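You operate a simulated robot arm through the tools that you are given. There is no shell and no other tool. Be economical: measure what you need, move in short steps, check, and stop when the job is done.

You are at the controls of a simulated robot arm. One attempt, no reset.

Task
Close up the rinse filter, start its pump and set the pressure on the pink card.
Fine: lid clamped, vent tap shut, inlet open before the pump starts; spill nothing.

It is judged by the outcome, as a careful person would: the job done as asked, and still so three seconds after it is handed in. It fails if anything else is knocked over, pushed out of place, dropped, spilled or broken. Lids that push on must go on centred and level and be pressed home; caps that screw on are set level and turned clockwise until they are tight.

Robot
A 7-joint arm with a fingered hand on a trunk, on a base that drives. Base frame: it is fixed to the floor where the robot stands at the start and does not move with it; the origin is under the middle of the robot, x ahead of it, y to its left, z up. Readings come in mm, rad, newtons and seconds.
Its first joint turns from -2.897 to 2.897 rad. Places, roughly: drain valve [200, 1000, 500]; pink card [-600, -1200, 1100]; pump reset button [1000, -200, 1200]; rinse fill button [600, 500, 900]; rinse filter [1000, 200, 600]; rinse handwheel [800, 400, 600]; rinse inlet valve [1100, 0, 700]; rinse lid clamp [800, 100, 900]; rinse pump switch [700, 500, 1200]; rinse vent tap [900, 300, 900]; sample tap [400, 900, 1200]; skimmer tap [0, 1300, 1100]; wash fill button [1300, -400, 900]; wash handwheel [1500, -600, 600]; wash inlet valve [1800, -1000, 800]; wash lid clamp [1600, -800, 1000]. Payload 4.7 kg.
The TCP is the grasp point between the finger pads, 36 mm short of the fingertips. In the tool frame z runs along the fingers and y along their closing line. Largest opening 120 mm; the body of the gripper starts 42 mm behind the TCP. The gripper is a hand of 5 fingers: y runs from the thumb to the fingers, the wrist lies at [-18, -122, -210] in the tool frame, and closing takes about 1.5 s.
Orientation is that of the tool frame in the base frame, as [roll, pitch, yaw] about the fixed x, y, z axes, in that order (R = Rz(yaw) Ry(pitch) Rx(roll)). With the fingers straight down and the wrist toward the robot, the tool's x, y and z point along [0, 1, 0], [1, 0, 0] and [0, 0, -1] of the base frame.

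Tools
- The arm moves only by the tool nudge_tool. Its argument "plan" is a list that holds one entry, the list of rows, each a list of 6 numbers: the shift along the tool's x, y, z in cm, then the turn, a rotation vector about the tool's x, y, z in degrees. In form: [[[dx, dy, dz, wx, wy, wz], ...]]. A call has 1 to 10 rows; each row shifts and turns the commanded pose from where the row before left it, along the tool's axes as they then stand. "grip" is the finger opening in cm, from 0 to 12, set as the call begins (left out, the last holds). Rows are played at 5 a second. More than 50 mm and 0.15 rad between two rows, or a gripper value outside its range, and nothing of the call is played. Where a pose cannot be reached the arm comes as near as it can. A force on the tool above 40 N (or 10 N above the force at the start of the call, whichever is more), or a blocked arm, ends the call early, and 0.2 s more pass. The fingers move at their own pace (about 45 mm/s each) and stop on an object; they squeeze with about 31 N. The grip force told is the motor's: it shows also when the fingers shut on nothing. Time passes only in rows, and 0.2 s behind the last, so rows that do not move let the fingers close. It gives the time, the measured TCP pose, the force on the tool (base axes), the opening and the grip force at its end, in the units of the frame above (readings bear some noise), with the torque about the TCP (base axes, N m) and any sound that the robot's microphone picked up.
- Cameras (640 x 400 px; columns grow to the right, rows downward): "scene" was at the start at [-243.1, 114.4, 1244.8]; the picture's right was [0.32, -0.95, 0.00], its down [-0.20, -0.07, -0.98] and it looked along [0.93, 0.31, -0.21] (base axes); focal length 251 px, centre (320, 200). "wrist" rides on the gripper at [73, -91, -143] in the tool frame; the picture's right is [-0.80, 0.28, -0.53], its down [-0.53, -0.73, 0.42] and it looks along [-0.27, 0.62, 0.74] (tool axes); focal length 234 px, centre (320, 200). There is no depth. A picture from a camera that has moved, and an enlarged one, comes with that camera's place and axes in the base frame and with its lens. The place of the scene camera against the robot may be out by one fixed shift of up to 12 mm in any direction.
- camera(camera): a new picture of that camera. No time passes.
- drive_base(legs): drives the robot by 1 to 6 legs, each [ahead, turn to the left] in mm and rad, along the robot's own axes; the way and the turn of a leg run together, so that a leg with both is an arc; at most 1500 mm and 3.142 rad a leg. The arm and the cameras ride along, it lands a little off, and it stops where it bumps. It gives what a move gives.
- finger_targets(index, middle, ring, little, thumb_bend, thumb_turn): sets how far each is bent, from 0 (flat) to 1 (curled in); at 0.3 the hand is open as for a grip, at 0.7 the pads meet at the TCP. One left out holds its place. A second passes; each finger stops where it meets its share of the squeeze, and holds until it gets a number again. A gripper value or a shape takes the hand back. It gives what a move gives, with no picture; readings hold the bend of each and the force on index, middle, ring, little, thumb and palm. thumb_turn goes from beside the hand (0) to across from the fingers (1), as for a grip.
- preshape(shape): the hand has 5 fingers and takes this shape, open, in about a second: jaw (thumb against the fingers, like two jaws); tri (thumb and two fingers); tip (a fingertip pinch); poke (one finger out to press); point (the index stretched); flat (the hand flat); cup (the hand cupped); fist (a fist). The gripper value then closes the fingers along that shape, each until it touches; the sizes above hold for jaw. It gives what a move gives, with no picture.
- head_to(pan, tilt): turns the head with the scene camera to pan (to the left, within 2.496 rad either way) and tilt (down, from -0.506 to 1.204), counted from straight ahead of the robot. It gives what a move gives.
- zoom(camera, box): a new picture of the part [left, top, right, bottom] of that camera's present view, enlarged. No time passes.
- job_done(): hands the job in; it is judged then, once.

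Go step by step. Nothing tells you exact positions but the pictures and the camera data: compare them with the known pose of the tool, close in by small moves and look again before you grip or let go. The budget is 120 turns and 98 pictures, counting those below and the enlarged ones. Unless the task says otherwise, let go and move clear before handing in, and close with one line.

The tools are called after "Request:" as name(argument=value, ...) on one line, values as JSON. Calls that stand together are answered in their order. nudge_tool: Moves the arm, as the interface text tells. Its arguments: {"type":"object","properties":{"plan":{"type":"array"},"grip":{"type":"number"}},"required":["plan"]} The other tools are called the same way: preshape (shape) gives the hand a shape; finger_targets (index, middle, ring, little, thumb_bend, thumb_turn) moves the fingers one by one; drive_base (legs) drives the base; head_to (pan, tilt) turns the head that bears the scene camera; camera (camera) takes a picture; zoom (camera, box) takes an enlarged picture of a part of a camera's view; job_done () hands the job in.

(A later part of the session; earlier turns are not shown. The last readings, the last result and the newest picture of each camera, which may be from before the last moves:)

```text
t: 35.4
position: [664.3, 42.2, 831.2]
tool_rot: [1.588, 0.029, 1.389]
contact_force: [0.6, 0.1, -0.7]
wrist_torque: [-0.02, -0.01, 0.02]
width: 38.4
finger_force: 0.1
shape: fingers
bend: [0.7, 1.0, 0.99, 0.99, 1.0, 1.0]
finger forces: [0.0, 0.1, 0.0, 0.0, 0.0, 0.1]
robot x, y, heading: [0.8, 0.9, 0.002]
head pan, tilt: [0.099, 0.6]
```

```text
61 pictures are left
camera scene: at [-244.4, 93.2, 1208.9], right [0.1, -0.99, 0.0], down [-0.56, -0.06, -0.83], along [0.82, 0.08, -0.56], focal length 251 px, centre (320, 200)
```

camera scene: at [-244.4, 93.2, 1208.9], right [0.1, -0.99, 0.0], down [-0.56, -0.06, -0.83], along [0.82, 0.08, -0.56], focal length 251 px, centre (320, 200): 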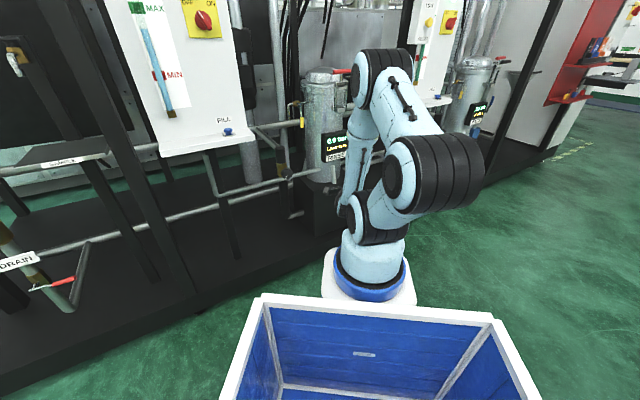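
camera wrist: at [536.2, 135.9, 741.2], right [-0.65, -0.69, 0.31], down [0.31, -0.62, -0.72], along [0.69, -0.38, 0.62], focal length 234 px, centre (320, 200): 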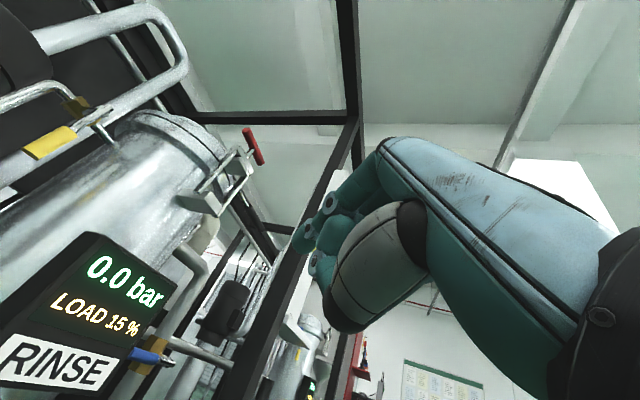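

The vent and clamp look right, and the skid turns out to stand about 35° askew to my frame. I drive to a stance back right, at about (180, -200), so that the hand can point square at valves, handwheel and switch.

Request:
drive_base(legs=[[0, -0.838], [269, 0], [0, 0.95]])

Request:
head_to(pan=0.25, tilt=0.3)

Request:
camera(camera="scene")

Request:
camera(camera="wrist")

```text
t: 41.9
position: [833.5, -89.0, 832.1]
tool_rot: [1.588, 0.029, 1.491]
contact_force: [0.1, 0.1, 0.5]
wrist_torque: [0.01, -0.01, -0.02]
width: 38.4
finger_force: 0.2
shape: fingers
bend: [0.7, 1.0, 0.99, 0.99, 1.0, 1.0]
finger forces: [0.1, 0.0, 0.0, 0.0, 0.0, 0.0]
robot x, y, heading: [178.8, -194.4, 0.1]
head pan, tilt: [0.099, 0.6]
```

```text
t: 42.7
position: [833.1, -89.0, 831.5]
tool_rot: [1.588, 0.028, 1.491]
contact_force: [0.1, 0.8, 0.1]
wrist_torque: [0.02, 0.01, -0.01]
width: 38.3
finger_force: 0.1
shape: fingers
bend: [0.7, 1.0, 0.99, 0.99, 1.0, 1.0]
finger forces: [0.0, 0.0, 0.0, 0.0, 0.0, 0.0]
robot x, y, heading: [174.9, -197.1, 0.103]
head pan, tilt: [0.25, 0.3]
```

```text
60 pictures are left
camera scene: at [-74.9, -113.1, 1236.2], right [0.34, -0.94, 0.0], down [-0.28, -0.1, -0.95], along [0.9, 0.33, -0.3], focal length 251 px, centre (320, 200)
```

scene: 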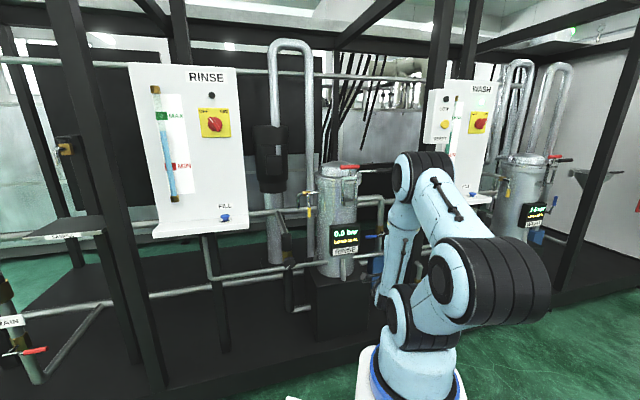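

```text
59 pictures are left
camera wrist: at [696.1, -8.2, 741.3], right [-0.58, -0.75, 0.31], down [0.37, -0.58, -0.72], along [0.73, -0.31, 0.62], focal length 234 px, centre (320, 200)
```

wrist: 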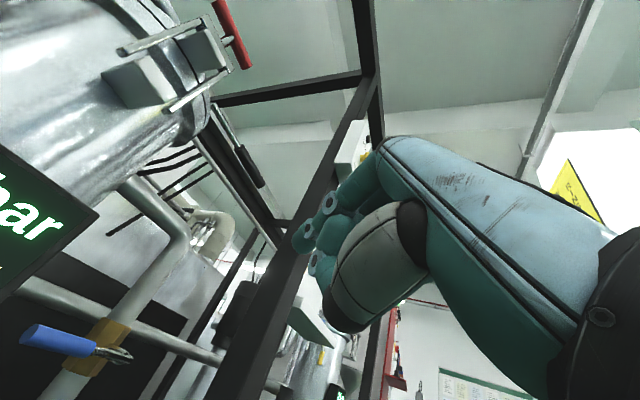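

Request:
zoom(camera="scene", box=[290, 150, 400, 270])

Request:
zoom(camera="wrist", box=[0, 250, 200, 400])

```text
3.33 times, centred on (345, 210) of scene
camera zoom: at [-74.9, -113.1, 1236.2], right [0.34, -0.94, 0.0], down [-0.28, -0.1, -0.95], along [0.9, 0.33, -0.3], focal length 835 px, centre (237, 167)
```

zoom: 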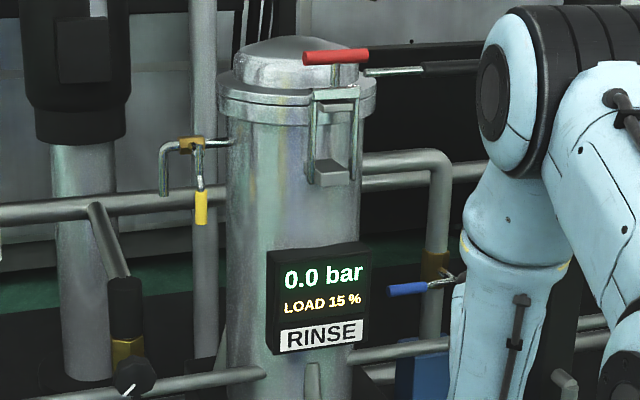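

```text
2.67 times, centred on (100, 325) of wrist
camera zoom: at [696.1, -8.2, 741.3], right [-0.58, -0.75, 0.31], down [0.37, -0.58, -0.72], along [0.73, -0.31, 0.62], focal length 624 px, centre (907, -133)
```

zoom: 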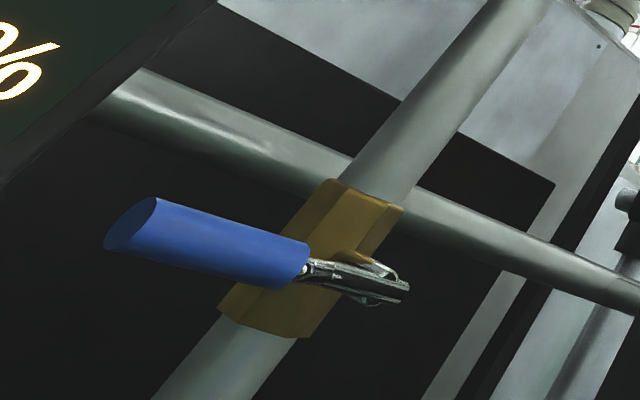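

Clamp up and vent down are clearly right. Blue handle's middle is about (1051, 36, 706), its pivot about (1110, -24, 708). I move down in front of it.

Request:
nudge_tool(plan=[[[2.1, -3.1, 1.3, 0, 0, 0], [2.1, -3.1, 1.3, 0, 0, 0], [2.1, -3.1, 1.3, 0, 0, 0], [2.1, -3.1, 1.3, 0, 0, 0], [2.1, -3.1, 1.3, 0, 0, 0], [0, 0, 0, 0, 7, 0], [0, 0, 0, 0, 5, -1.5]]])

Request:
camera(camera="wrist")

Request:
zoom(camera="scene", box=[290, 150, 430, 320])

```text
t: 44.3
position: [939.9, 34.6, 742.4]
tool_rot: [1.596, 0.054, 1.688]
contact_force: [0.0, 0.1, 0.6]
wrist_torque: [-0.03, 0.01, 0.01]
width: 38.3
finger_force: 0.1
shape: fingers
bend: [0.7, 1.0, 0.99, 0.99, 1.0, 1.0]
finger forces: [0.1, 0.0, 0.0, 0.1, 0.0, 0.0]
out of reach, approached as far as the arm can: row 1, 2, 3, 4, 5, 7
robot x, y, heading: [176.4, -194.5, 0.099]
head pan, tilt: [0.25, 0.3]
```

```text
56 pictures are left
camera wrist: at [789.3, 84.2, 651.6], right [-0.42, -0.84, 0.34], down [0.47, -0.52, -0.71], along [0.78, -0.14, 0.62], focal length 234 px, centre (320, 200)
```

wrist: 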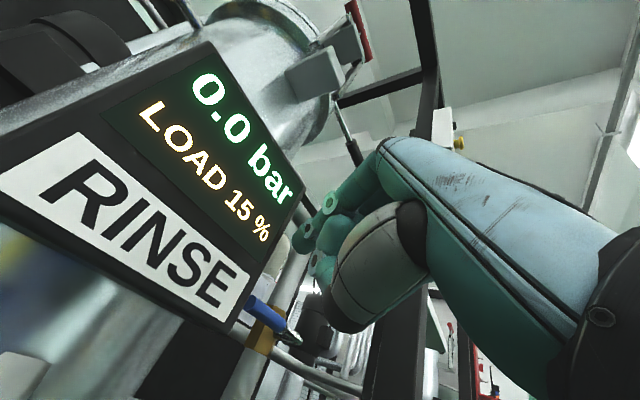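

```text
2.35 times, centred on (360, 235) of scene
camera zoom: at [-74.9, -113.0, 1236.3], right [0.34, -0.94, 0.0], down [-0.28, -0.1, -0.96], along [0.9, 0.33, -0.3], focal length 590 px, centre (226, 118)
```

zoom: 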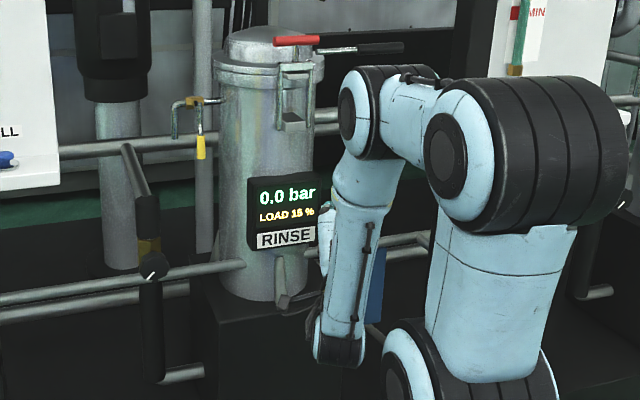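

The wrist hanging below the hand limits me at this height, so I back out and roll the hand so that the wrist comes from above.

Request:
nudge_tool(plan=[[[-0.5, 0, -4.5, 0, 0, 0], [-0.5, 1, -4.5, 0, 0, 0], [0, 1, -4.5, 0, 0, 0], [0, 1, -2, 0, 0, -8], [0, 1, 0, 0, 0, -8], [0, 1, 0, 0, 0, -8], [0, 0, 0, 0, 0, -8], [0, 0, 0, 0, 0, -8], [0, 0, 0, 0, 0, -8], [0, 0, 0, 0, 0, -8]]])

Request:
nudge_tool(plan=[[[0, 0, 0, 0, 0, -8], [0, 0, 0, 0, 0, -8], [0, 0, 0, 0, 0, -8], [0, 0, 0, 0, 0, -8], [0, 0, 0, 0, 0, -8], [0, 0, 0, 0, 0, -8], [0, 0, 0, 0, 0, -8], [0, 0, 0, 0, 0, -8]]])

```text
t: 46.7
position: [742.5, 104.4, 713.1]
tool_rot: [1.587, 0.909, 1.675]
contact_force: [0.8, 0.1, 0.8]
wrist_torque: [-0.03, -0.02, 0.02]
width: 38.2
finger_force: 0.1
shape: fingers
bend: [0.7, 1.0, 0.99, 0.99, 1.0, 1.0]
finger forces: [0.0, 0.0, 0.1, 0.0, 0.0, 0.0]
out of reach, approached as far as the arm can: row 1, 2, 3, 5, 6, 7, 8, 9, 10
robot x, y, heading: [174.6, -197.1, 0.094]
head pan, tilt: [0.25, 0.3]
stopped in row 10: the arm was blocked; the commanded pose is now the measured one
```

```text
t: 48.5
position: [700.9, 83.0, 635.8]
tool_rot: [-1.616, 1.173, -1.527]
contact_force: [-0.3, 0.3, 0.0]
wrist_torque: [0.04, -0.04, -0.01]
width: 38.3
finger_force: 0.0
shape: fingers
bend: [0.7, 1.0, 0.99, 0.99, 1.0, 1.0]
finger forces: [0.0, 0.0, 0.0, 0.0, 0.0, 0.0]
out of reach, approached as far as the arm can: row 1, 2, 3, 4
robot x, y, heading: [174.0, -193.3, 0.097]
head pan, tilt: [0.25, 0.3]
```

The arm got blocked once; I check the scene.

Request:
camera(camera="scene")

Request:
camera(camera="wrist")

```text
54 pictures are left
camera scene: at [-74.8, -112.9, 1236.3], right [0.34, -0.94, 0.0], down [-0.28, -0.1, -0.96], along [0.9, 0.33, -0.3], focal length 251 px, centre (320, 200)
```

scene: 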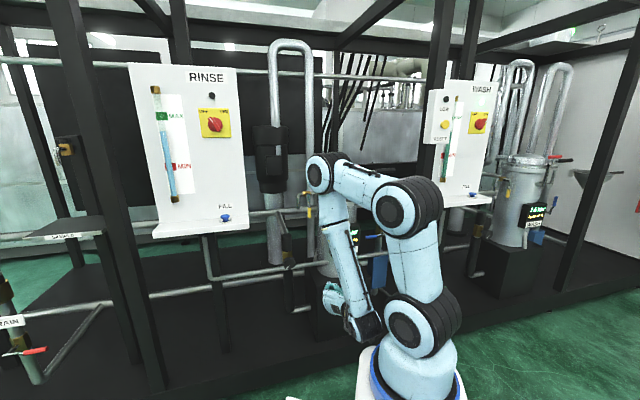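

```text
53 pictures are left
camera wrist: at [568.5, -42.2, 607.1], right [-0.56, 0.52, 0.64], down [0.48, -0.43, 0.77], along [0.68, 0.74, -0.01], focal length 234 px, centre (320, 200)
```

wrist: 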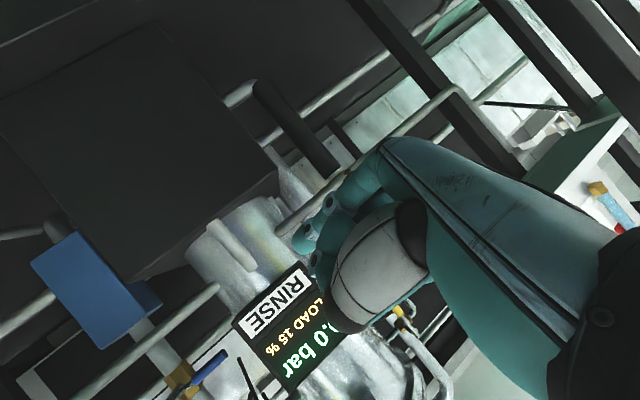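

Request:
nudge_tool(plan=[[[-3.7, -1.55, -0.1, 0, 0, 0], [-3.7, -1.55, -0.1, 0, 0, 0], [0, 0, 0, -7.4, -3.1, -0.15], [0, 0, 0, -7.4, -3.1, -0.15], [0, 0, 0, -7.4, -3.1, -0.15], [0, 0, 0, 0, 0, 0]]])

Request:
zoom(camera="scene", box=[280, 120, 440, 340])

```text
t: 49.9
position: [699.9, 83.0, 715.2]
tool_rot: [-1.612, 1.181, -1.522]
contact_force: [-0.4, -0.5, 0.2]
wrist_torque: [-0.03, -0.02, 0.01]
width: 38.1
finger_force: 0.0
shape: fingers
bend: [0.7, 1.0, 0.99, 0.99, 1.0, 1.0]
finger forces: [0.0, 0.0, 0.0, 0.2, 0.0, 0.1]
out of reach, approached as far as the arm can: row 3, 4, 5
robot x, y, heading: [175.1, -196.5, 0.099]
head pan, tilt: [0.25, 0.3]
```

```text
1.82 times, centred on (360, 230) of scene
camera zoom: at [-74.9, -112.9, 1236.3], right [0.34, -0.94, 0.0], down [-0.28, -0.1, -0.96], along [0.9, 0.33, -0.3], focal length 456 px, centre (247, 146)
```

zoom: 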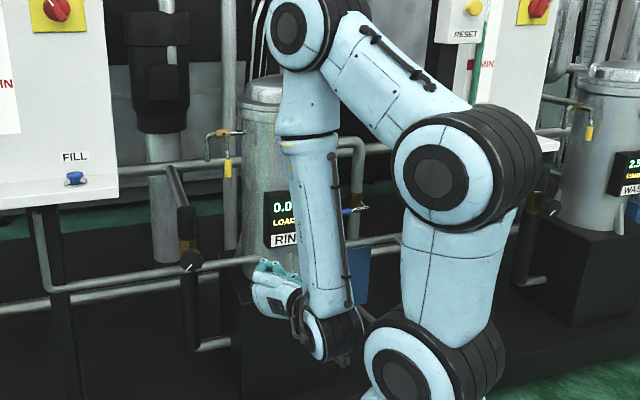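

I return the hand to the plain pointing-down posture, which is the robust one, and will pinch the blue handle from above instead. First up, then pitch down.

Request:
nudge_tool(plan=[[[-4.4, -1.85, 0, 0, 0, 0], [-4.4, -1.85, 0, 0, 0, 0], [-4.4, -1.85, 0, 0, 0, 0], [-4.4, -1.85, 0, 0, 0, 0], [0, 0, 0, -3.29, 7.8, 0.72], [0, 0, 0, -3.29, 7.8, 0.72], [0, 0, 0, -3.29, 7.8, 0.72], [0, 0, 0, -3.29, 7.8, 0.72], [0, 0, 0, -3.29, 7.8, 0.72], [0, 0, 0, -3.29, 7.8, 0.72]]])

Request:
nudge_tool(plan=[[[0, 0, 0, -3.29, 7.8, 0.72], [0, 0, 0, -3.29, 7.8, 0.72], [0, 0, 0, -3.29, 7.8, 0.72], [0, 0, 0, -3.29, 7.8, 0.72], [0, 0, 0, 0, 0, 0]]])

```text
t: 52.1
position: [703.6, 83.7, 907.2]
tool_rot: [-2.93, 0.639, -2.644]
contact_force: [-0.8, -0.5, 0.2]
wrist_torque: [-0.01, 0.0, 0.0]
width: 38.6
finger_force: 0.1
shape: fingers
bend: [0.7, 1.0, 0.99, 0.99, 1.0, 1.0]
finger forces: [0.1, 0.1, 0.0, 0.0, 0.0, 0.1]
robot x, y, heading: [177.4, -193.5, 0.097]
head pan, tilt: [0.25, 0.3]
```

```text
t: 53.3
position: [703.7, 81.6, 907.0]
tool_rot: [3.085, 0.099, -2.742]
contact_force: [0.4, -0.1, 0.8]
wrist_torque: [0.01, -0.01, -0.02]
width: 38.2
finger_force: 0.1
shape: fingers
bend: [0.7, 1.0, 0.99, 0.99, 1.0, 1.0]
finger forces: [0.0, 0.1, 0.0, 0.0, 0.0, 0.0]
robot x, y, heading: [176.3, -196.6, 0.098]
head pan, tilt: [0.25, 0.3]
```

Request:
nudge_tool(plan=[[[0, 0, 0, -1.9, 4.6, 0], [0, 0, 0, 0, 0, 8], [0, 0, 0, 0, 0, 8], [0, 0, 0, 0, 0, 8], [0, 0, 0, 0, 0, 8], [0, 0, 0, 0, 0, 8], [0, 0, 0, 0, 0, 8], [0, 0, 0, 0, 0, 8], [0, 0, 0, 0, 0, 8]]])

Request:
preshape(shape="tip")

Request:
camera(camera="wrist")

Request:
zoom(camera="scene", box=[280, 120, 440, 300])

```text
t: 55.3
position: [704.5, 82.6, 906.1]
tool_rot: [3.084, -0.071, 2.433]
contact_force: [-0.2, -0.2, -0.8]
wrist_torque: [0.03, 0.0, -0.01]
width: 38.5
finger_force: 0.1
shape: fingers
bend: [0.7, 1.0, 0.99, 0.99, 1.0, 1.0]
finger forces: [0.0, 0.1, 0.1, 0.0, 0.1, 0.0]
robot x, y, heading: [174.0, -197.4, 0.097]
head pan, tilt: [0.25, 0.3]
```

```text
t: 56.2
position: [703.6, 82.0, 908.1]
tool_rot: [3.083, -0.071, 2.434]
contact_force: [0.6, 0.2, 0.0]
wrist_torque: [0.01, 0.02, 0.02]
width: 119.8
finger_force: 0.0
shape: tip
bend: [0.3, 0.98, 0.99, 0.99, 0.3, 0.98]
finger forces: [0.1, 0.1, 0.1, 0.1, 0.0, 0.0]
robot x, y, heading: [177.5, -195.0, 0.099]
head pan, tilt: [0.25, 0.3]
```

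```text
51 pictures are left
camera wrist: at [593.0, 47.0, 1050.6], right [0.8, -0.36, 0.48], down [-0.08, -0.86, -0.5], along [0.59, 0.36, -0.72], focal length 234 px, centre (320, 200)
```

wrist: 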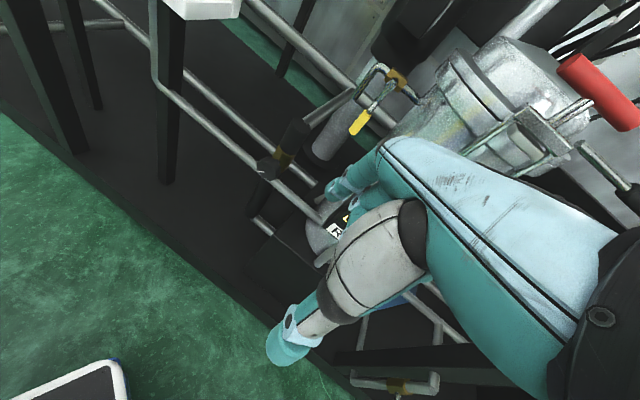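

```text
2.22 times, centred on (360, 210) of scene
camera zoom: at [-74.8, -113.0, 1236.3], right [0.34, -0.94, 0.0], down [-0.28, -0.1, -0.96], along [0.9, 0.33, -0.3], focal length 557 px, centre (231, 178)
```

zoom: 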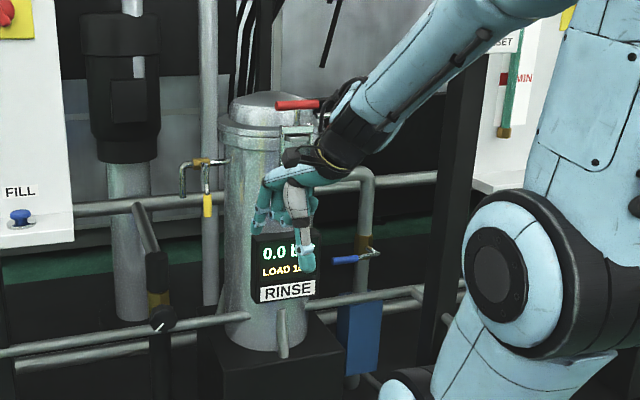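

All still as set. I try a slanted poke: index extended, hand pitched up so that the fingers point forward and down.

Request:
preshape(shape="poke")

Request:
finger_targets(middle=1.0)

Request:
nudge_tool(plan=[[[0, 0, 0, -8, 0, 0], [0, 0, 0, -8, 0, 0], [0, 0, 0, -8, 0, 0], [0, 0, 0, -8, 0, 0], [0, 0, 0, -8, 0, 0], [0, 0, 0, -8, 0, 0], [0, 0, 0, -8, 0, 0], [0, 0, 0, 0, 0, 0]]])

```text
t: 57.1
position: [703.3, 82.0, 906.2]
tool_rot: [3.082, -0.073, 2.436]
contact_force: [1.4, 0.1, -0.4]
wrist_torque: [0.01, -0.02, 0.0]
width: 0.1
finger_force: 0.0
shape: poke
bend: [0.7, 0.7, 0.99, 0.99, 1.0, 1.0]
finger forces: [0.1, 0.0, 0.1, 0.1, 0.0, 0.0]
robot x, y, heading: [176.5, -195.6, 0.101]
head pan, tilt: [0.25, 0.3]
```

```text
t: 58.1
position: [704.3, 83.4, 907.8]
tool_rot: [3.082, -0.073, 2.435]
contact_force: [0.7, 0.4, -0.1]
wrist_torque: [-0.01, 0.0, 0.01]
width: 38.7
finger_force: 0.1
shape: fingers
bend: [0.7, 1.0, 0.99, 0.99, 1.0, 1.0]
finger forces: [0.0, 0.0, 0.0, 0.1, 0.1, 0.0]
robot x, y, heading: [174.4, -193.3, 0.101]
head pan, tilt: [0.25, 0.3]
```

```text
t: 59.9
position: [703.2, 81.9, 907.7]
tool_rot: [2.104, -0.071, 2.433]
contact_force: [-0.5, -0.3, -0.5]
wrist_torque: [0.0, -0.02, -0.04]
width: 38.7
finger_force: 0.0
shape: fingers
bend: [0.7, 1.0, 0.99, 0.99, 1.0, 1.0]
finger forces: [0.1, 0.1, 0.1, 0.0, 0.0, 0.0]
robot x, y, heading: [174.7, -194.3, 0.097]
head pan, tilt: [0.25, 0.3]
```

This posture works with the right yaw. I turn it slightly so that the wrist clears the frame post and go to a standoff before the blue handle.

Request:
nudge_tool(plan=[[[0, 0, 0, -0.57, -6.9, 4.06], [0, 0, 0, -0.57, -6.9, 4.06], [0, 0, 0, -0.57, -6.9, 4.06], [-3.1, -0.64, 3.43, 0, 0, 0], [-3.1, -0.64, 3.43, 0, 0, 0], [-3.1, -0.64, 3.43, 0, 0, 0], [-3.1, -0.64, 3.43, 0, 0, 0], [-3.1, -0.64, 3.43, 0, 0, 0], [-3.1, -0.64, 3.43, 0, 0, 0], [-3.1, -0.64, 3.43, 0, 0, 0]]])

Request:
camera(camera="wrist")

Request:
camera(camera="scene")

```text
t: 62.1
position: [956.8, -23.0, 729.9]
tool_rot: [2.106, -0.071, 2.014]
contact_force: [0.7, 0.2, 0.6]
wrist_torque: [0.01, -0.02, 0.02]
width: 38.3
finger_force: 0.0
shape: fingers
bend: [0.7, 1.0, 0.99, 0.99, 1.0, 1.0]
finger forces: [0.0, 0.0, 0.0, 0.1, 0.1, 0.1]
robot x, y, heading: [173.7, -197.1, 0.098]
head pan, tilt: [0.25, 0.3]
```

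```text
49 pictures are left
camera wrist: at [773.8, -30.9, 731.0], right [0.08, -0.89, 0.45], down [0.2, -0.43, -0.88], along [0.98, 0.16, 0.14], focal length 234 px, centre (320, 200)
```

wrist: 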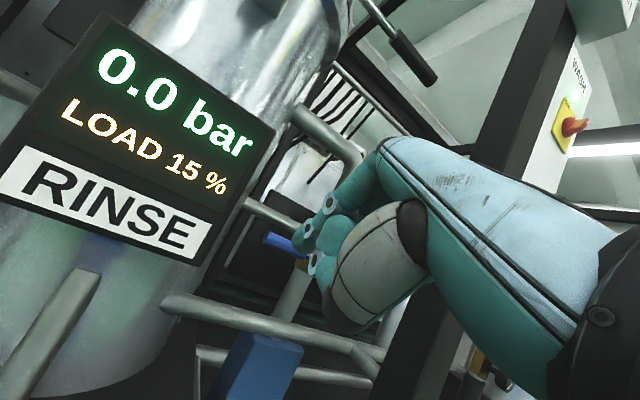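

```text
48 pictures are left
camera scene: at [-75.0, -113.0, 1236.3], right [0.34, -0.94, 0.0], down [-0.28, -0.1, -0.96], along [0.9, 0.33, -0.3], focal length 251 px, centre (320, 200)
```

scene: 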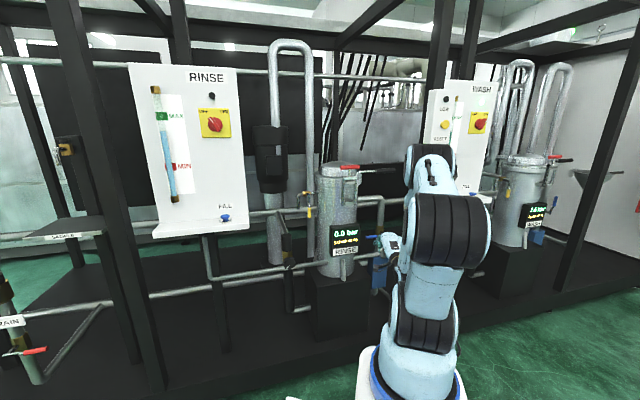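

Request:
nudge_tool(plan=[[[0, 0, 3.7, 0, 0, 0], [0, 0, 3.7, 0, 0, 0], [0, 0, 3.6, 0, 0, 0]]])

Request:
camera(camera="wrist")

```text
t: 62.9
position: [1042.4, 21.5, 674.6]
tool_rot: [2.103, -0.07, 2.015]
contact_force: [-0.1, 0.3, 0.1]
wrist_torque: [-0.02, 0.0, 0.03]
width: 38.3
finger_force: 0.0
shape: fingers
bend: [0.7, 1.0, 0.99, 0.99, 1.0, 1.0]
finger forces: [0.0, 0.0, 0.0, 0.0, 0.0, 0.0]
robot x, y, heading: [173.5, -194.6, 0.097]
head pan, tilt: [0.25, 0.3]
```

```text
47 pictures are left
camera wrist: at [859.2, 14.0, 675.2], right [0.08, -0.89, 0.45], down [0.2, -0.43, -0.88], along [0.98, 0.16, 0.14], focal length 234 px, centre (320, 200)
```

wrist: 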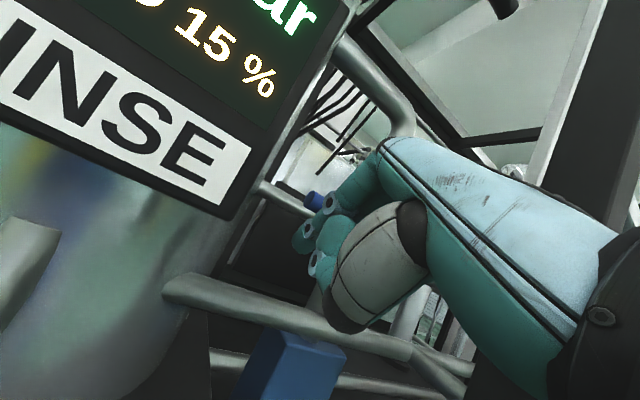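

The finger is under the blue handle; I lift along the arc.

Request:
nudge_tool(plan=[[[-0.36, 2.43, -1.55, 0, 0, 0], [-0.36, 2.43, -1.55, 0, 0, 0], [-0.82, 1.84, -0.65, 0, 0, 0], [-0.82, 1.84, -0.65, 0, 0, 0]]])

Request:
camera(camera="wrist")

Request:
zoom(camera="scene", box=[310, 170, 430, 290])

```text
t: 63.9
position: [1057.6, -4.2, 771.0]
tool_rot: [2.106, -0.071, 2.018]
contact_force: [0.3, -0.2, -0.6]
wrist_torque: [-0.01, 0.01, 0.01]
width: 38.2
finger_force: 0.1
shape: fingers
bend: [0.7, 1.0, 0.99, 0.99, 1.0, 1.0]
finger forces: [0.0, 0.1, 0.0, 0.0, 0.0, 0.0]
robot x, y, heading: [173.2, -196.9, 0.098]
head pan, tilt: [0.25, 0.3]
```

```text
46 pictures are left
camera wrist: at [874.8, -11.2, 771.9], right [0.08, -0.89, 0.45], down [0.19, -0.43, -0.88], along [0.98, 0.16, 0.14], focal length 234 px, centre (320, 200)
```

wrist: 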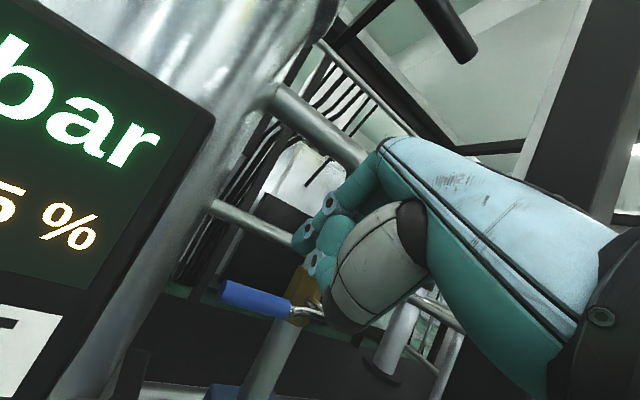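

```text
3.33 times, centred on (370, 230) of scene
camera zoom: at [-74.7, -113.0, 1236.3], right [0.34, -0.94, 0.0], down [-0.28, -0.1, -0.96], along [0.9, 0.33, -0.3], focal length 835 px, centre (153, 100)
```

zoom: 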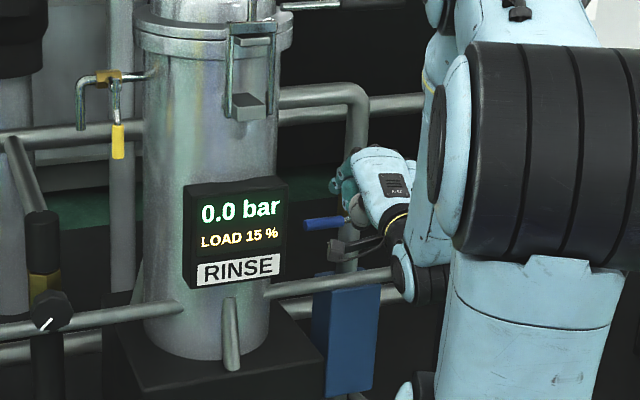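

The finger passed in front of the handle: it is farther back, its middle about (1080, 30, 703). I back out, go down again and reach deeper.

Request:
nudge_tool(plan=[[[0, 0, -4, 0, 0, 0], [0, 0, -4, 0, 0, 0], [0, -2.42, 2.73, 0, 0, 0], [0, -2.42, 2.73, 0, 0, 0], [0, -2.42, 2.73, 0, 0, 0], [0, 0, 3, 0, 0, 0], [0, 0, 3, 0, 0, 0]]])

Request:
camera(camera="wrist")

```text
t: 65.5
position: [1071.5, 7.4, 676.2]
tool_rot: [2.106, -0.071, 2.015]
contact_force: [-1.7, -0.9, -0.7]
wrist_torque: [-0.01, -0.01, 0.0]
width: 38.2
finger_force: 0.5
shape: fingers
bend: [0.7, 1.0, 0.99, 0.99, 1.0, 1.0]
finger forces: [0.8, 0.0, 0.1, 0.0, 0.0, 0.1]
robot x, y, heading: [173.2, -195.8, 0.1]
head pan, tilt: [0.25, 0.3]
```

```text
44 pictures are left
camera wrist: at [888.5, -0.5, 677.3], right [0.08, -0.89, 0.45], down [0.19, -0.43, -0.88], along [0.98, 0.16, 0.14], focal length 234 px, centre (320, 200)
```

wrist: 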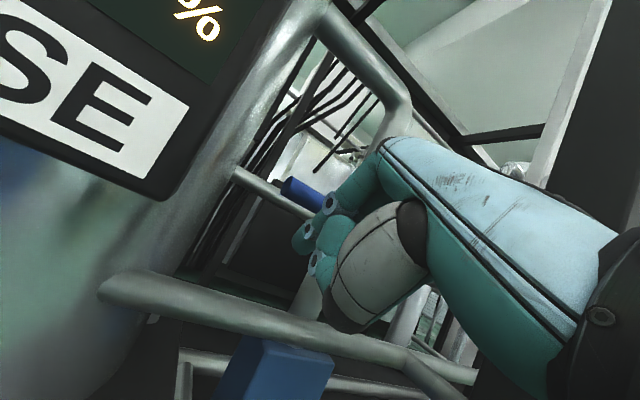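

Request:
nudge_tool(plan=[[[0.4, 2.28, -1.2, 0, 0, 0], [0.4, 2.28, -1.2, 0, 0, 0]]])

Request:
camera(camera="wrist")

```text
t: 66.1
position: [1072.9, 14.3, 729.8]
tool_rot: [2.106, -0.071, 2.015]
contact_force: [0.3, -0.9, -0.2]
wrist_torque: [0.01, -0.02, 0.02]
width: 38.4
finger_force: 0.0
shape: fingers
bend: [0.7, 1.0, 0.99, 0.99, 1.0, 1.0]
finger forces: [0.0, 0.1, 0.0, 0.0, 0.0, 0.0]
robot x, y, heading: [177.4, -198.0, 0.099]
head pan, tilt: [0.25, 0.3]
```

```text
43 pictures are left
camera wrist: at [890.1, 6.4, 730.3], right [0.08, -0.89, 0.45], down [0.2, -0.43, -0.88], along [0.98, 0.16, 0.14], focal length 234 px, centre (320, 200)
```

wrist: 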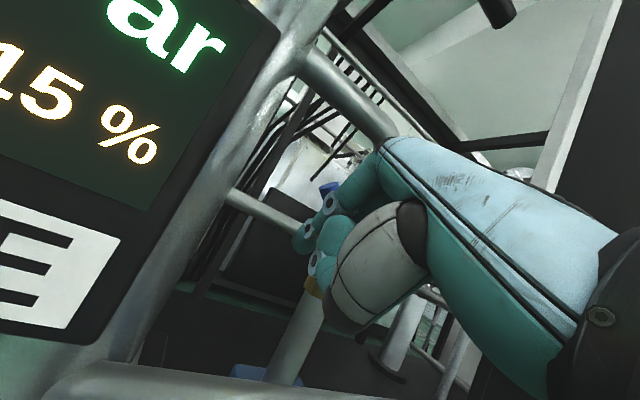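

It follows. I carry on to upright.

Request:
nudge_tool(plan=[[[-0.7, 1.4, -0.8, 0, 0, 0], [-0.7, 1.4, -0.8, 0, 0, 0], [-1.35, 1.0, -0.45, 0, 0, 0], [-1.35, 1.0, -0.45, 0, 0, 0]]])

Request:
camera(camera="wrist")

Request:
zoom(camera="scene", box=[310, 170, 430, 290])

```text
t: 67.1
position: [1093.8, -25.6, 780.3]
tool_rot: [2.105, -0.069, 2.012]
contact_force: [-1.1, -0.4, -0.5]
wrist_torque: [0.0, 0.02, 0.01]
width: 38.0
finger_force: 0.2
shape: fingers
bend: [0.7, 1.0, 0.99, 0.99, 1.0, 1.0]
finger forces: [0.1, 0.1, 0.1, 0.0, 0.0, 0.0]
robot x, y, heading: [175.1, -194.6, 0.099]
head pan, tilt: [0.25, 0.3]
```

```text
42 pictures are left
camera wrist: at [910.6, -33.0, 781.0], right [0.08, -0.89, 0.45], down [0.2, -0.43, -0.88], along [0.98, 0.16, 0.14], focal length 234 px, centre (320, 200)
```

wrist: 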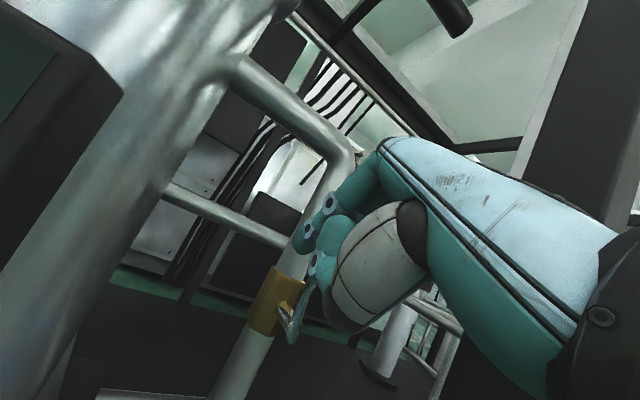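

```text
3.33 times, centred on (370, 230) of scene
camera zoom: at [-74.8, -113.0, 1236.3], right [0.34, -0.94, 0.0], down [-0.28, -0.1, -0.96], along [0.9, 0.33, -0.3], focal length 835 px, centre (153, 100)
```

zoom: 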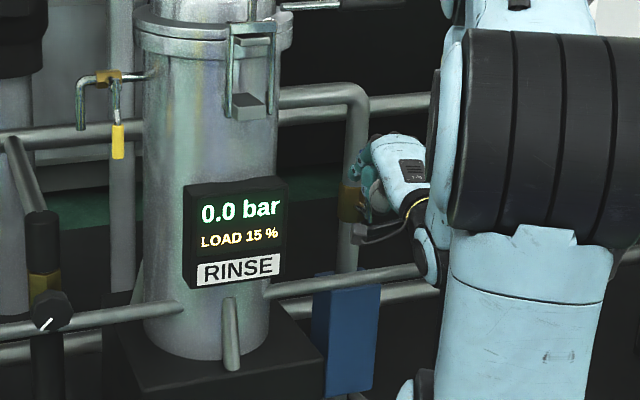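

Request:
nudge_tool(plan=[[[-0.6, 0.1, 0, 0, 0, 0], [-0.6, 0.1, 0, 0, 0, 0], [-0.6, 0.1, 0, 0, 0, 0], [-0.6, 0.1, 0, 0, 0, 0]]])

Request:
nudge_tool(plan=[[[0.8, 0, 0, 0, 0, 0], [0.4, 0, -4.5, 0, 0, 0], [0, 0, -4.8, 0, 0, 0], [0, 0, -4.8, 0, 0, 0]]])

Request:
camera(camera="wrist")

```text
t: 68.1
position: [1103.2, -42.5, 779.0]
tool_rot: [2.111, -0.071, 2.022]
contact_force: [-22.5, 24.9, -3.9]
wrist_torque: [0.13, 0.26, 0.83]
width: 39.3
finger_force: 17.0
shape: fingers
bend: [0.7, 1.0, 0.99, 0.99, 1.0, 1.0]
finger forces: [33.5, 0.0, 0.0, 0.0, 0.0, 0.0]
robot x, y, heading: [173.1, -196.4, 0.107]
head pan, tilt: [0.25, 0.3]
```

```text
t: 69.1
position: [992.9, -93.7, 854.0]
tool_rot: [2.106, -0.069, 2.012]
contact_force: [-0.1, -0.6, -1.5]
wrist_torque: [0.05, 0.0, 0.0]
width: 38.4
finger_force: 0.1
shape: fingers
bend: [0.7, 1.0, 0.99, 0.99, 1.0, 1.0]
finger forces: [0.0, 0.0, 0.1, 0.0, 0.0, 0.1]
robot x, y, heading: [176.3, -200.4, 0.096]
head pan, tilt: [0.25, 0.3]
```

```text
40 pictures are left
camera wrist: at [809.5, -101.0, 854.9], right [0.08, -0.89, 0.45], down [0.19, -0.43, -0.88], along [0.98, 0.16, 0.14], focal length 234 px, centre (320, 200)
```

wrist: 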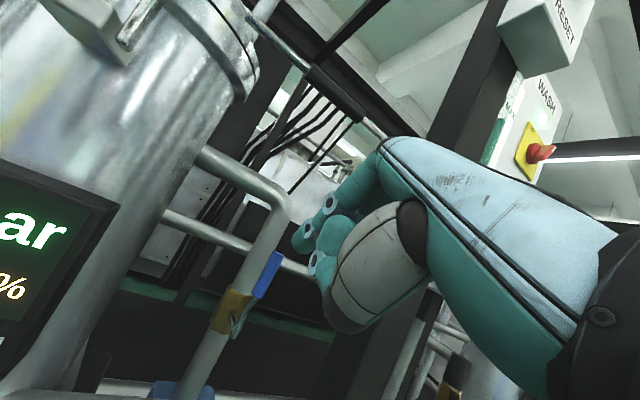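

The blue handle is upright, so the inlet is open; clamp and vent are set. Now to the pump switch at roughly (627, 524, 1231); I retreat and travel there.

Request:
nudge_tool(plan=[[[2.57, 0.24, -4.03, 0, 0, 0], [2.57, 0.24, -4.03, 0, 0, 0], [2.57, 0.24, -4.03, 0, 0, 0], [2.57, 0.24, -4.03, 0, 0, 0], [2.57, 0.24, -4.03, 0, 0, 0], [2.57, 0.24, -4.03, 0, 0, 0], [4.35, 1.21, -0.84, 0, 0, 0], [4.35, 1.21, -0.84, 0, 0, 0], [4.35, 1.21, -0.84, 0, 0, 0], [4.35, 1.21, -0.84, 0, 0, 0]]])

Request:
nudge_tool(plan=[[[4.35, 1.21, -0.84, 0, 0, 0], [4.35, 1.21, -0.84, 0, 0, 0], [4.35, 1.21, -0.84, 0, 0, 0], [4.35, 1.21, -0.84, 0, 0, 0], [4.35, 1.21, -0.84, 0, 0, 0], [4.35, 1.21, -0.84, 0, 0, 0], [4.35, 1.21, -0.84, 0, 0, 0], [4.35, 1.21, -0.84, 0, 0, 0], [4.35, 1.21, -0.84, 0, 0, 0]]])

Request:
preshape(shape="tri")

Request:
nudge_tool(plan=[[[0, 0, 0, -8, 0, 0], [0, 0, 0, -8, 0, 0], [0, 0, 0, -8, 0, 0], [0, 0, 0, -6.5, 0, 0], [0, 0, 0, 0, 0, 0]]])

Request:
camera(camera="wrist")

```text
t: 71.5
position: [716.7, 60.1, 1068.7]
tool_rot: [2.107, -0.07, 1.851]
contact_force: [0.7, -0.7, -0.8]
wrist_torque: [-0.02, -0.01, -0.02]
width: 38.5
finger_force: 0.1
shape: fingers
bend: [0.7, 1.0, 0.99, 0.99, 1.0, 1.0]
finger forces: [0.1, 0.0, 0.1, 0.0, 0.0, 0.1]
robot x, y, heading: [173.5, -199.3, 0.097]
head pan, tilt: [0.25, 0.3]
stopped in row 10: the arm was blocked; the commanded pose is now the measured one
```

```text
t: 73.5
position: [597.7, 425.3, 1231.2]
tool_rot: [2.105, -0.071, 1.854]
contact_force: [0.0, -0.4, 0.2]
wrist_torque: [-0.02, 0.04, 0.04]
width: 38.5
finger_force: 0.2
shape: fingers
bend: [0.7, 1.0, 0.99, 0.99, 1.0, 1.0]
finger forces: [0.0, 0.0, 0.0, 0.1, 0.0, 0.0]
robot x, y, heading: [175.3, -196.4, 0.099]
head pan, tilt: [0.25, 0.3]
```

```text
t: 74.4
position: [598.1, 424.5, 1230.2]
tool_rot: [2.106, -0.071, 1.854]
contact_force: [0.1, -0.3, 0.0]
wrist_torque: [-0.03, 0.02, 0.0]
width: 119.6
finger_force: 0.0
shape: tri
bend: [0.3, 0.3, 0.99, 0.99, 0.3, 0.98]
finger forces: [0.0, 0.0, 0.1, 0.0, 0.0, 0.0]
robot x, y, heading: [173.3, -194.5, 0.101]
head pan, tilt: [0.25, 0.3]
```

```text
t: 75.6
position: [599.7, 424.7, 1229.3]
tool_rot: [1.573, -0.07, 1.852]
contact_force: [-0.2, 0.3, -0.3]
wrist_torque: [0.03, 0.01, 0.06]
width: 119.7
finger_force: 0.0
shape: tri
bend: [0.3, 0.3, 0.99, 0.99, 0.3, 0.98]
finger forces: [0.0, 0.0, 0.0, 0.0, 0.1, 0.0]
robot x, y, heading: [178.4, -199.0, 0.096]
head pan, tilt: [0.25, 0.3]
```

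```text
39 pictures are left
camera wrist: at [441.5, 460.5, 1143.8], right [-0.28, -0.93, 0.22], down [0.54, -0.34, -0.77], along [0.8, -0.09, 0.6], focal length 234 px, centre (320, 200)
```

wrist: 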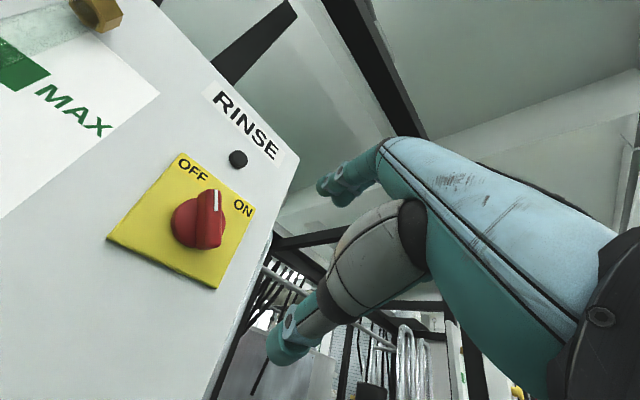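

I see the red switch well; its bar can be pushed round with one finger. I square up to the panel with the index extended.

Request:
nudge_tool(plan=[[[2.3, 0, -2.5, 0, 0, 0], [2.3, 0, -2.5, 0, 0, 0], [0, 0, 0, 0, 8, 0], [0, 0, 0, 0, 8, 0], [0, 0, 0, 0, 4, -4], [0, 0, 0, 0, 0, 0]]])

Request:
preshape(shape="poke")

Request:
finger_targets(middle=1.0)

Request:
camera(camera="wrist")

Request:
zoom(camera="scene", box=[160, 60, 440, 280])

```text
t: 77.0
position: [539.2, 455.4, 1231.9]
tool_rot: [1.551, 0.004, 2.199]
contact_force: [-0.3, -0.2, -1.2]
wrist_torque: [0.03, 0.01, 0.03]
width: 120.0
finger_force: 0.1
shape: tri
bend: [0.3, 0.3, 0.99, 0.99, 0.3, 0.98]
finger forces: [0.1, 0.1, 0.1, 0.0, 0.0, 0.0]
robot x, y, heading: [176.5, -202.7, 0.101]
head pan, tilt: [0.25, 0.3]
```

```text
t: 77.9
position: [540.1, 455.5, 1229.6]
tool_rot: [1.552, 0.003, 2.2]
contact_force: [-0.3, -0.3, 0.9]
wrist_torque: [-0.03, 0.01, -0.01]
width: 0.3
finger_force: 0.0
shape: poke
bend: [0.7, 0.7, 0.99, 0.99, 1.0, 1.0]
finger forces: [0.0, 0.1, 0.1, 0.0, 0.1, 0.0]
robot x, y, heading: [178.9, -197.9, 0.102]
head pan, tilt: [0.25, 0.3]
```

```text
t: 78.9
position: [540.2, 455.3, 1230.2]
tool_rot: [1.551, 0.003, 2.203]
contact_force: [-0.3, -0.3, 0.0]
wrist_torque: [0.03, 0.01, 0.0]
width: 38.4
finger_force: 0.0
shape: fingers
bend: [0.7, 1.0, 0.99, 0.99, 1.0, 1.0]
finger forces: [0.1, 0.0, 0.1, 0.1, 0.1, 0.0]
robot x, y, heading: [175.1, -194.0, 0.098]
head pan, tilt: [0.25, 0.3]
```

```text
38 pictures are left
camera wrist: at [384.2, 430.1, 1138.0], right [0.04, -0.96, 0.27], down [0.67, -0.17, -0.72], along [0.74, 0.21, 0.64], focal length 234 px, centre (320, 200)
```

wrist: 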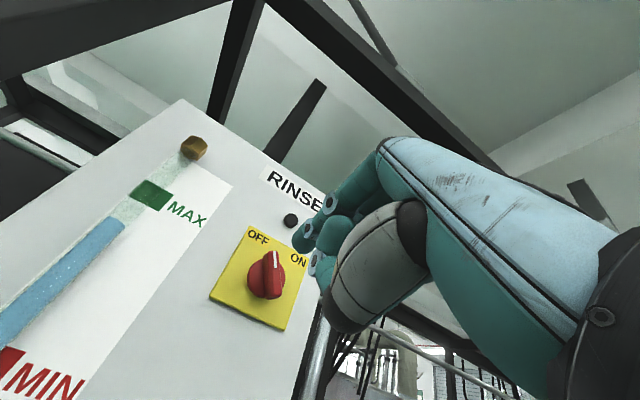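

```text
1.82 times, centred on (300, 170) of scene
camera zoom: at [-75.0, -112.8, 1236.3], right [0.34, -0.94, 0.0], down [-0.28, -0.1, -0.96], along [0.9, 0.33, -0.3], focal length 456 px, centre (356, 254)
```

zoom: 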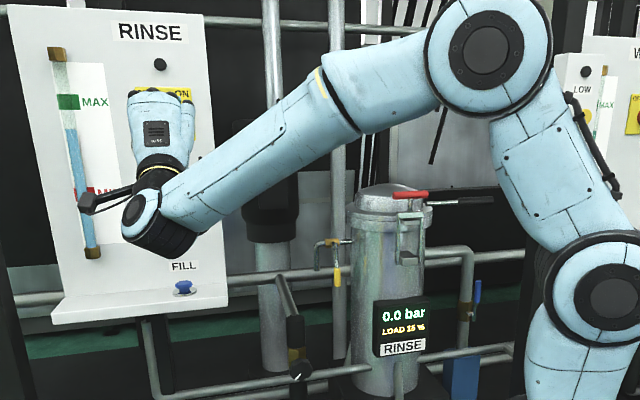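

The scene view confirms clamp, vent and inlet. I bring the fingertip just left of the switch, short of the panel.

Request:
nudge_tool(plan=[[[0.65, 0, 3.2, 0, 0, 0], [0.65, 0, 2.8, 0, 0, 0]]])

Request:
zoom(camera="wrist", box=[200, 160, 400, 320])

```text
t: 79.5
position: [580.5, 501.9, 1233.4]
tool_rot: [1.551, 0.003, 2.2]
contact_force: [-0.1, -0.6, 1.0]
wrist_torque: [-0.02, 0.05, -0.01]
width: 38.4
finger_force: 0.1
shape: fingers
bend: [0.7, 1.0, 0.99, 0.99, 1.0, 1.0]
finger forces: [0.0, 0.0, 0.0, 0.1, 0.0, 0.0]
robot x, y, heading: [177.2, -199.4, 0.1]
head pan, tilt: [0.25, 0.3]
```

```text
2.50 times, centred on (300, 240) of wrist
camera zoom: at [425.0, 475.9, 1139.4], right [0.04, -0.96, 0.27], down [0.67, -0.17, -0.72], along [0.74, 0.21, 0.64], focal length 585 px, centre (370, 100)
```

zoom: 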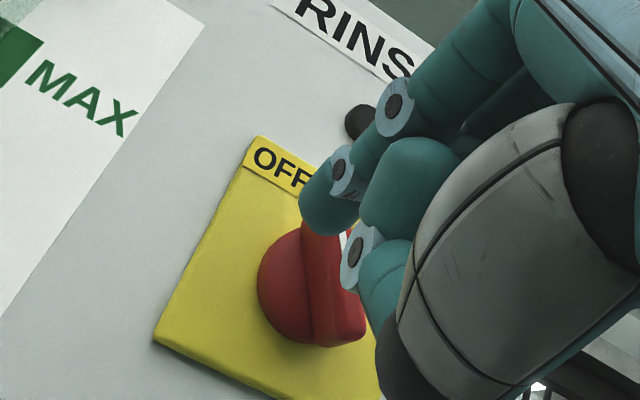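

The switch bar's front is about (648, 527, 1234); the fingertip is 33 mm left of it and 33 mm short. I go in beside it.

Request:
nudge_tool(plan=[[[0, 0.1, 2.3, 0, 0, 0], [0, 0, 2.2, 0, 0, 0]]])

Request:
zoom(camera="wrist", box=[220, 160, 380, 320])

```text
t: 80.1
position: [616.6, 529.3, 1235.6]
tool_rot: [1.552, 0.003, 2.202]
contact_force: [-0.4, 0.9, 0.6]
wrist_torque: [0.0, 0.06, 0.01]
width: 38.3
finger_force: 0.0
shape: fingers
bend: [0.7, 1.0, 0.99, 0.99, 1.0, 1.0]
finger forces: [0.0, 0.0, 0.0, 0.0, 0.0, 0.0]
robot x, y, heading: [176.8, -193.1, 0.096]
head pan, tilt: [0.25, 0.3]
```

```text
2.50 times, centred on (300, 240) of wrist
camera zoom: at [462.0, 503.0, 1142.0], right [0.04, -0.96, 0.27], down [0.67, -0.17, -0.72], along [0.74, 0.21, 0.64], focal length 585 px, centre (370, 100)
```

zoom: 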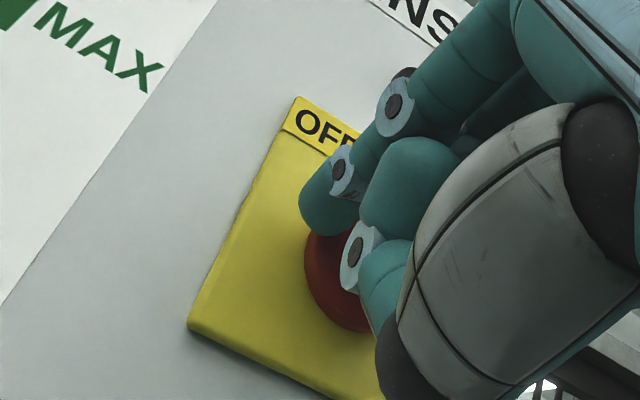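

Request:
nudge_tool(plan=[[[0, 0, 0.5, 0, 0, 0], [-0.9, 0.8, 0, 0, 0, 0], [-0.8, 0.9, 0, 0, 0, 0], [-0.9, 0.6, 0, 0, 0, 0], [-0.8, 0.1, 0, 0, 0, 0], [-0.6, -0.2, 0, 0, 0, 0]]])

Request:
zoom(camera="wrist", box=[220, 160, 380, 320])

Request:
zoom(camera="scene", box=[260, 140, 420, 300])

```text
t: 81.5
position: [646.9, 495.4, 1259.1]
tool_rot: [1.549, 0.0, 2.193]
contact_force: [0.9, -2.5, 4.9]
wrist_torque: [0.18, -0.05, -0.16]
width: 39.9
finger_force: 3.5
shape: fingers
bend: [0.7, 1.0, 0.99, 0.99, 1.0, 1.0]
finger forces: [6.1, 0.0, 0.0, 0.0, 0.0, 0.1]
robot x, y, heading: [174.9, -196.3, 0.1]
head pan, tilt: [0.25, 0.3]
```

```text
2.50 times, centred on (300, 240) of wrist
camera zoom: at [491.7, 471.5, 1165.7], right [0.04, -0.96, 0.27], down [0.67, -0.17, -0.72], along [0.74, 0.21, 0.64], focal length 585 px, centre (370, 100)
```

zoom: 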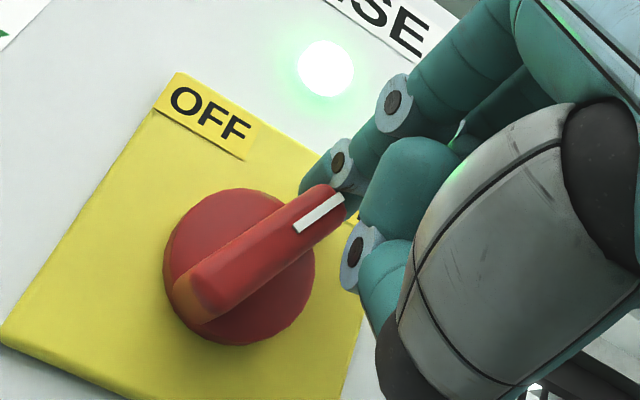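

```text
2.50 times, centred on (340, 220) of scene
camera zoom: at [-74.8, -112.5, 1236.3], right [0.34, -0.94, 0.0], down [-0.28, -0.1, -0.96], along [0.9, 0.33, -0.3], focal length 626 px, centre (270, 150)
```

zoom: 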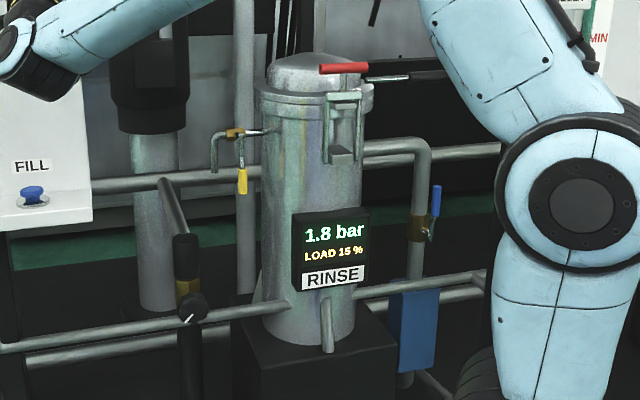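

The lamp is lit and the pressure reads 1.8 bar. I retreat and go to the handwheel, first zooming on it.

Request:
nudge_tool(plan=[[[0, 0.5, -1, 0, 0, 0], [0, 0, -4.5, 0, 0, 0], [0, 0, -4.5, 0, 0, 0], [0, 0, -4.5, 0, 0, 0], [-3, -3, -1, 0, 0, 0], [-3, -3.4, -1, 0, 0, 0], [-3, -3.4, -1, 0, 0, 0], [0, -4.8, 0, 0, 0, 0], [0, -4.8, 0, 0, 0, 0], [0, -4.8, 0, 0, 0, 0]]])

Request:
zoom(camera="scene", box=[270, 200, 370, 290])

Request:
camera(camera="wrist")

```text
t: 83.7
position: [560.0, 323.4, 1015.5]
tool_rot: [1.551, 0.002, 2.203]
contact_force: [-0.8, -0.2, 0.4]
wrist_torque: [-0.02, 0.02, 0.0]
width: 38.2
finger_force: 0.1
shape: fingers
bend: [0.7, 1.0, 0.99, 0.99, 1.0, 1.0]
finger forces: [0.1, 0.1, 0.0, 0.0, 0.0, 0.0]
robot x, y, heading: [178.5, -196.3, 0.097]
head pan, tilt: [0.25, 0.3]
```

```text
4.44 times, centred on (320, 245) of scene
camera zoom: at [-75.0, -112.9, 1236.3], right [0.34, -0.94, 0.0], down [-0.28, -0.1, -0.96], along [0.9, 0.33, -0.3], focal length 1114 px, centre (320, 0)
```

zoom: 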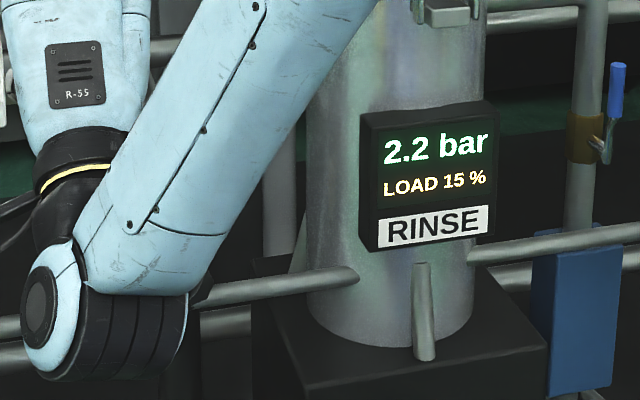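

```text
31 pictures are left
camera wrist: at [404.3, 297.3, 921.6], right [0.04, -0.96, 0.27], down [0.67, -0.17, -0.72], along [0.74, 0.21, 0.64], focal length 234 px, centre (320, 200)
```

wrist: 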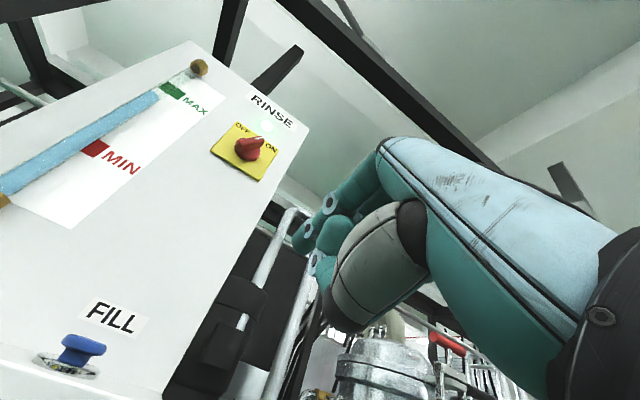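

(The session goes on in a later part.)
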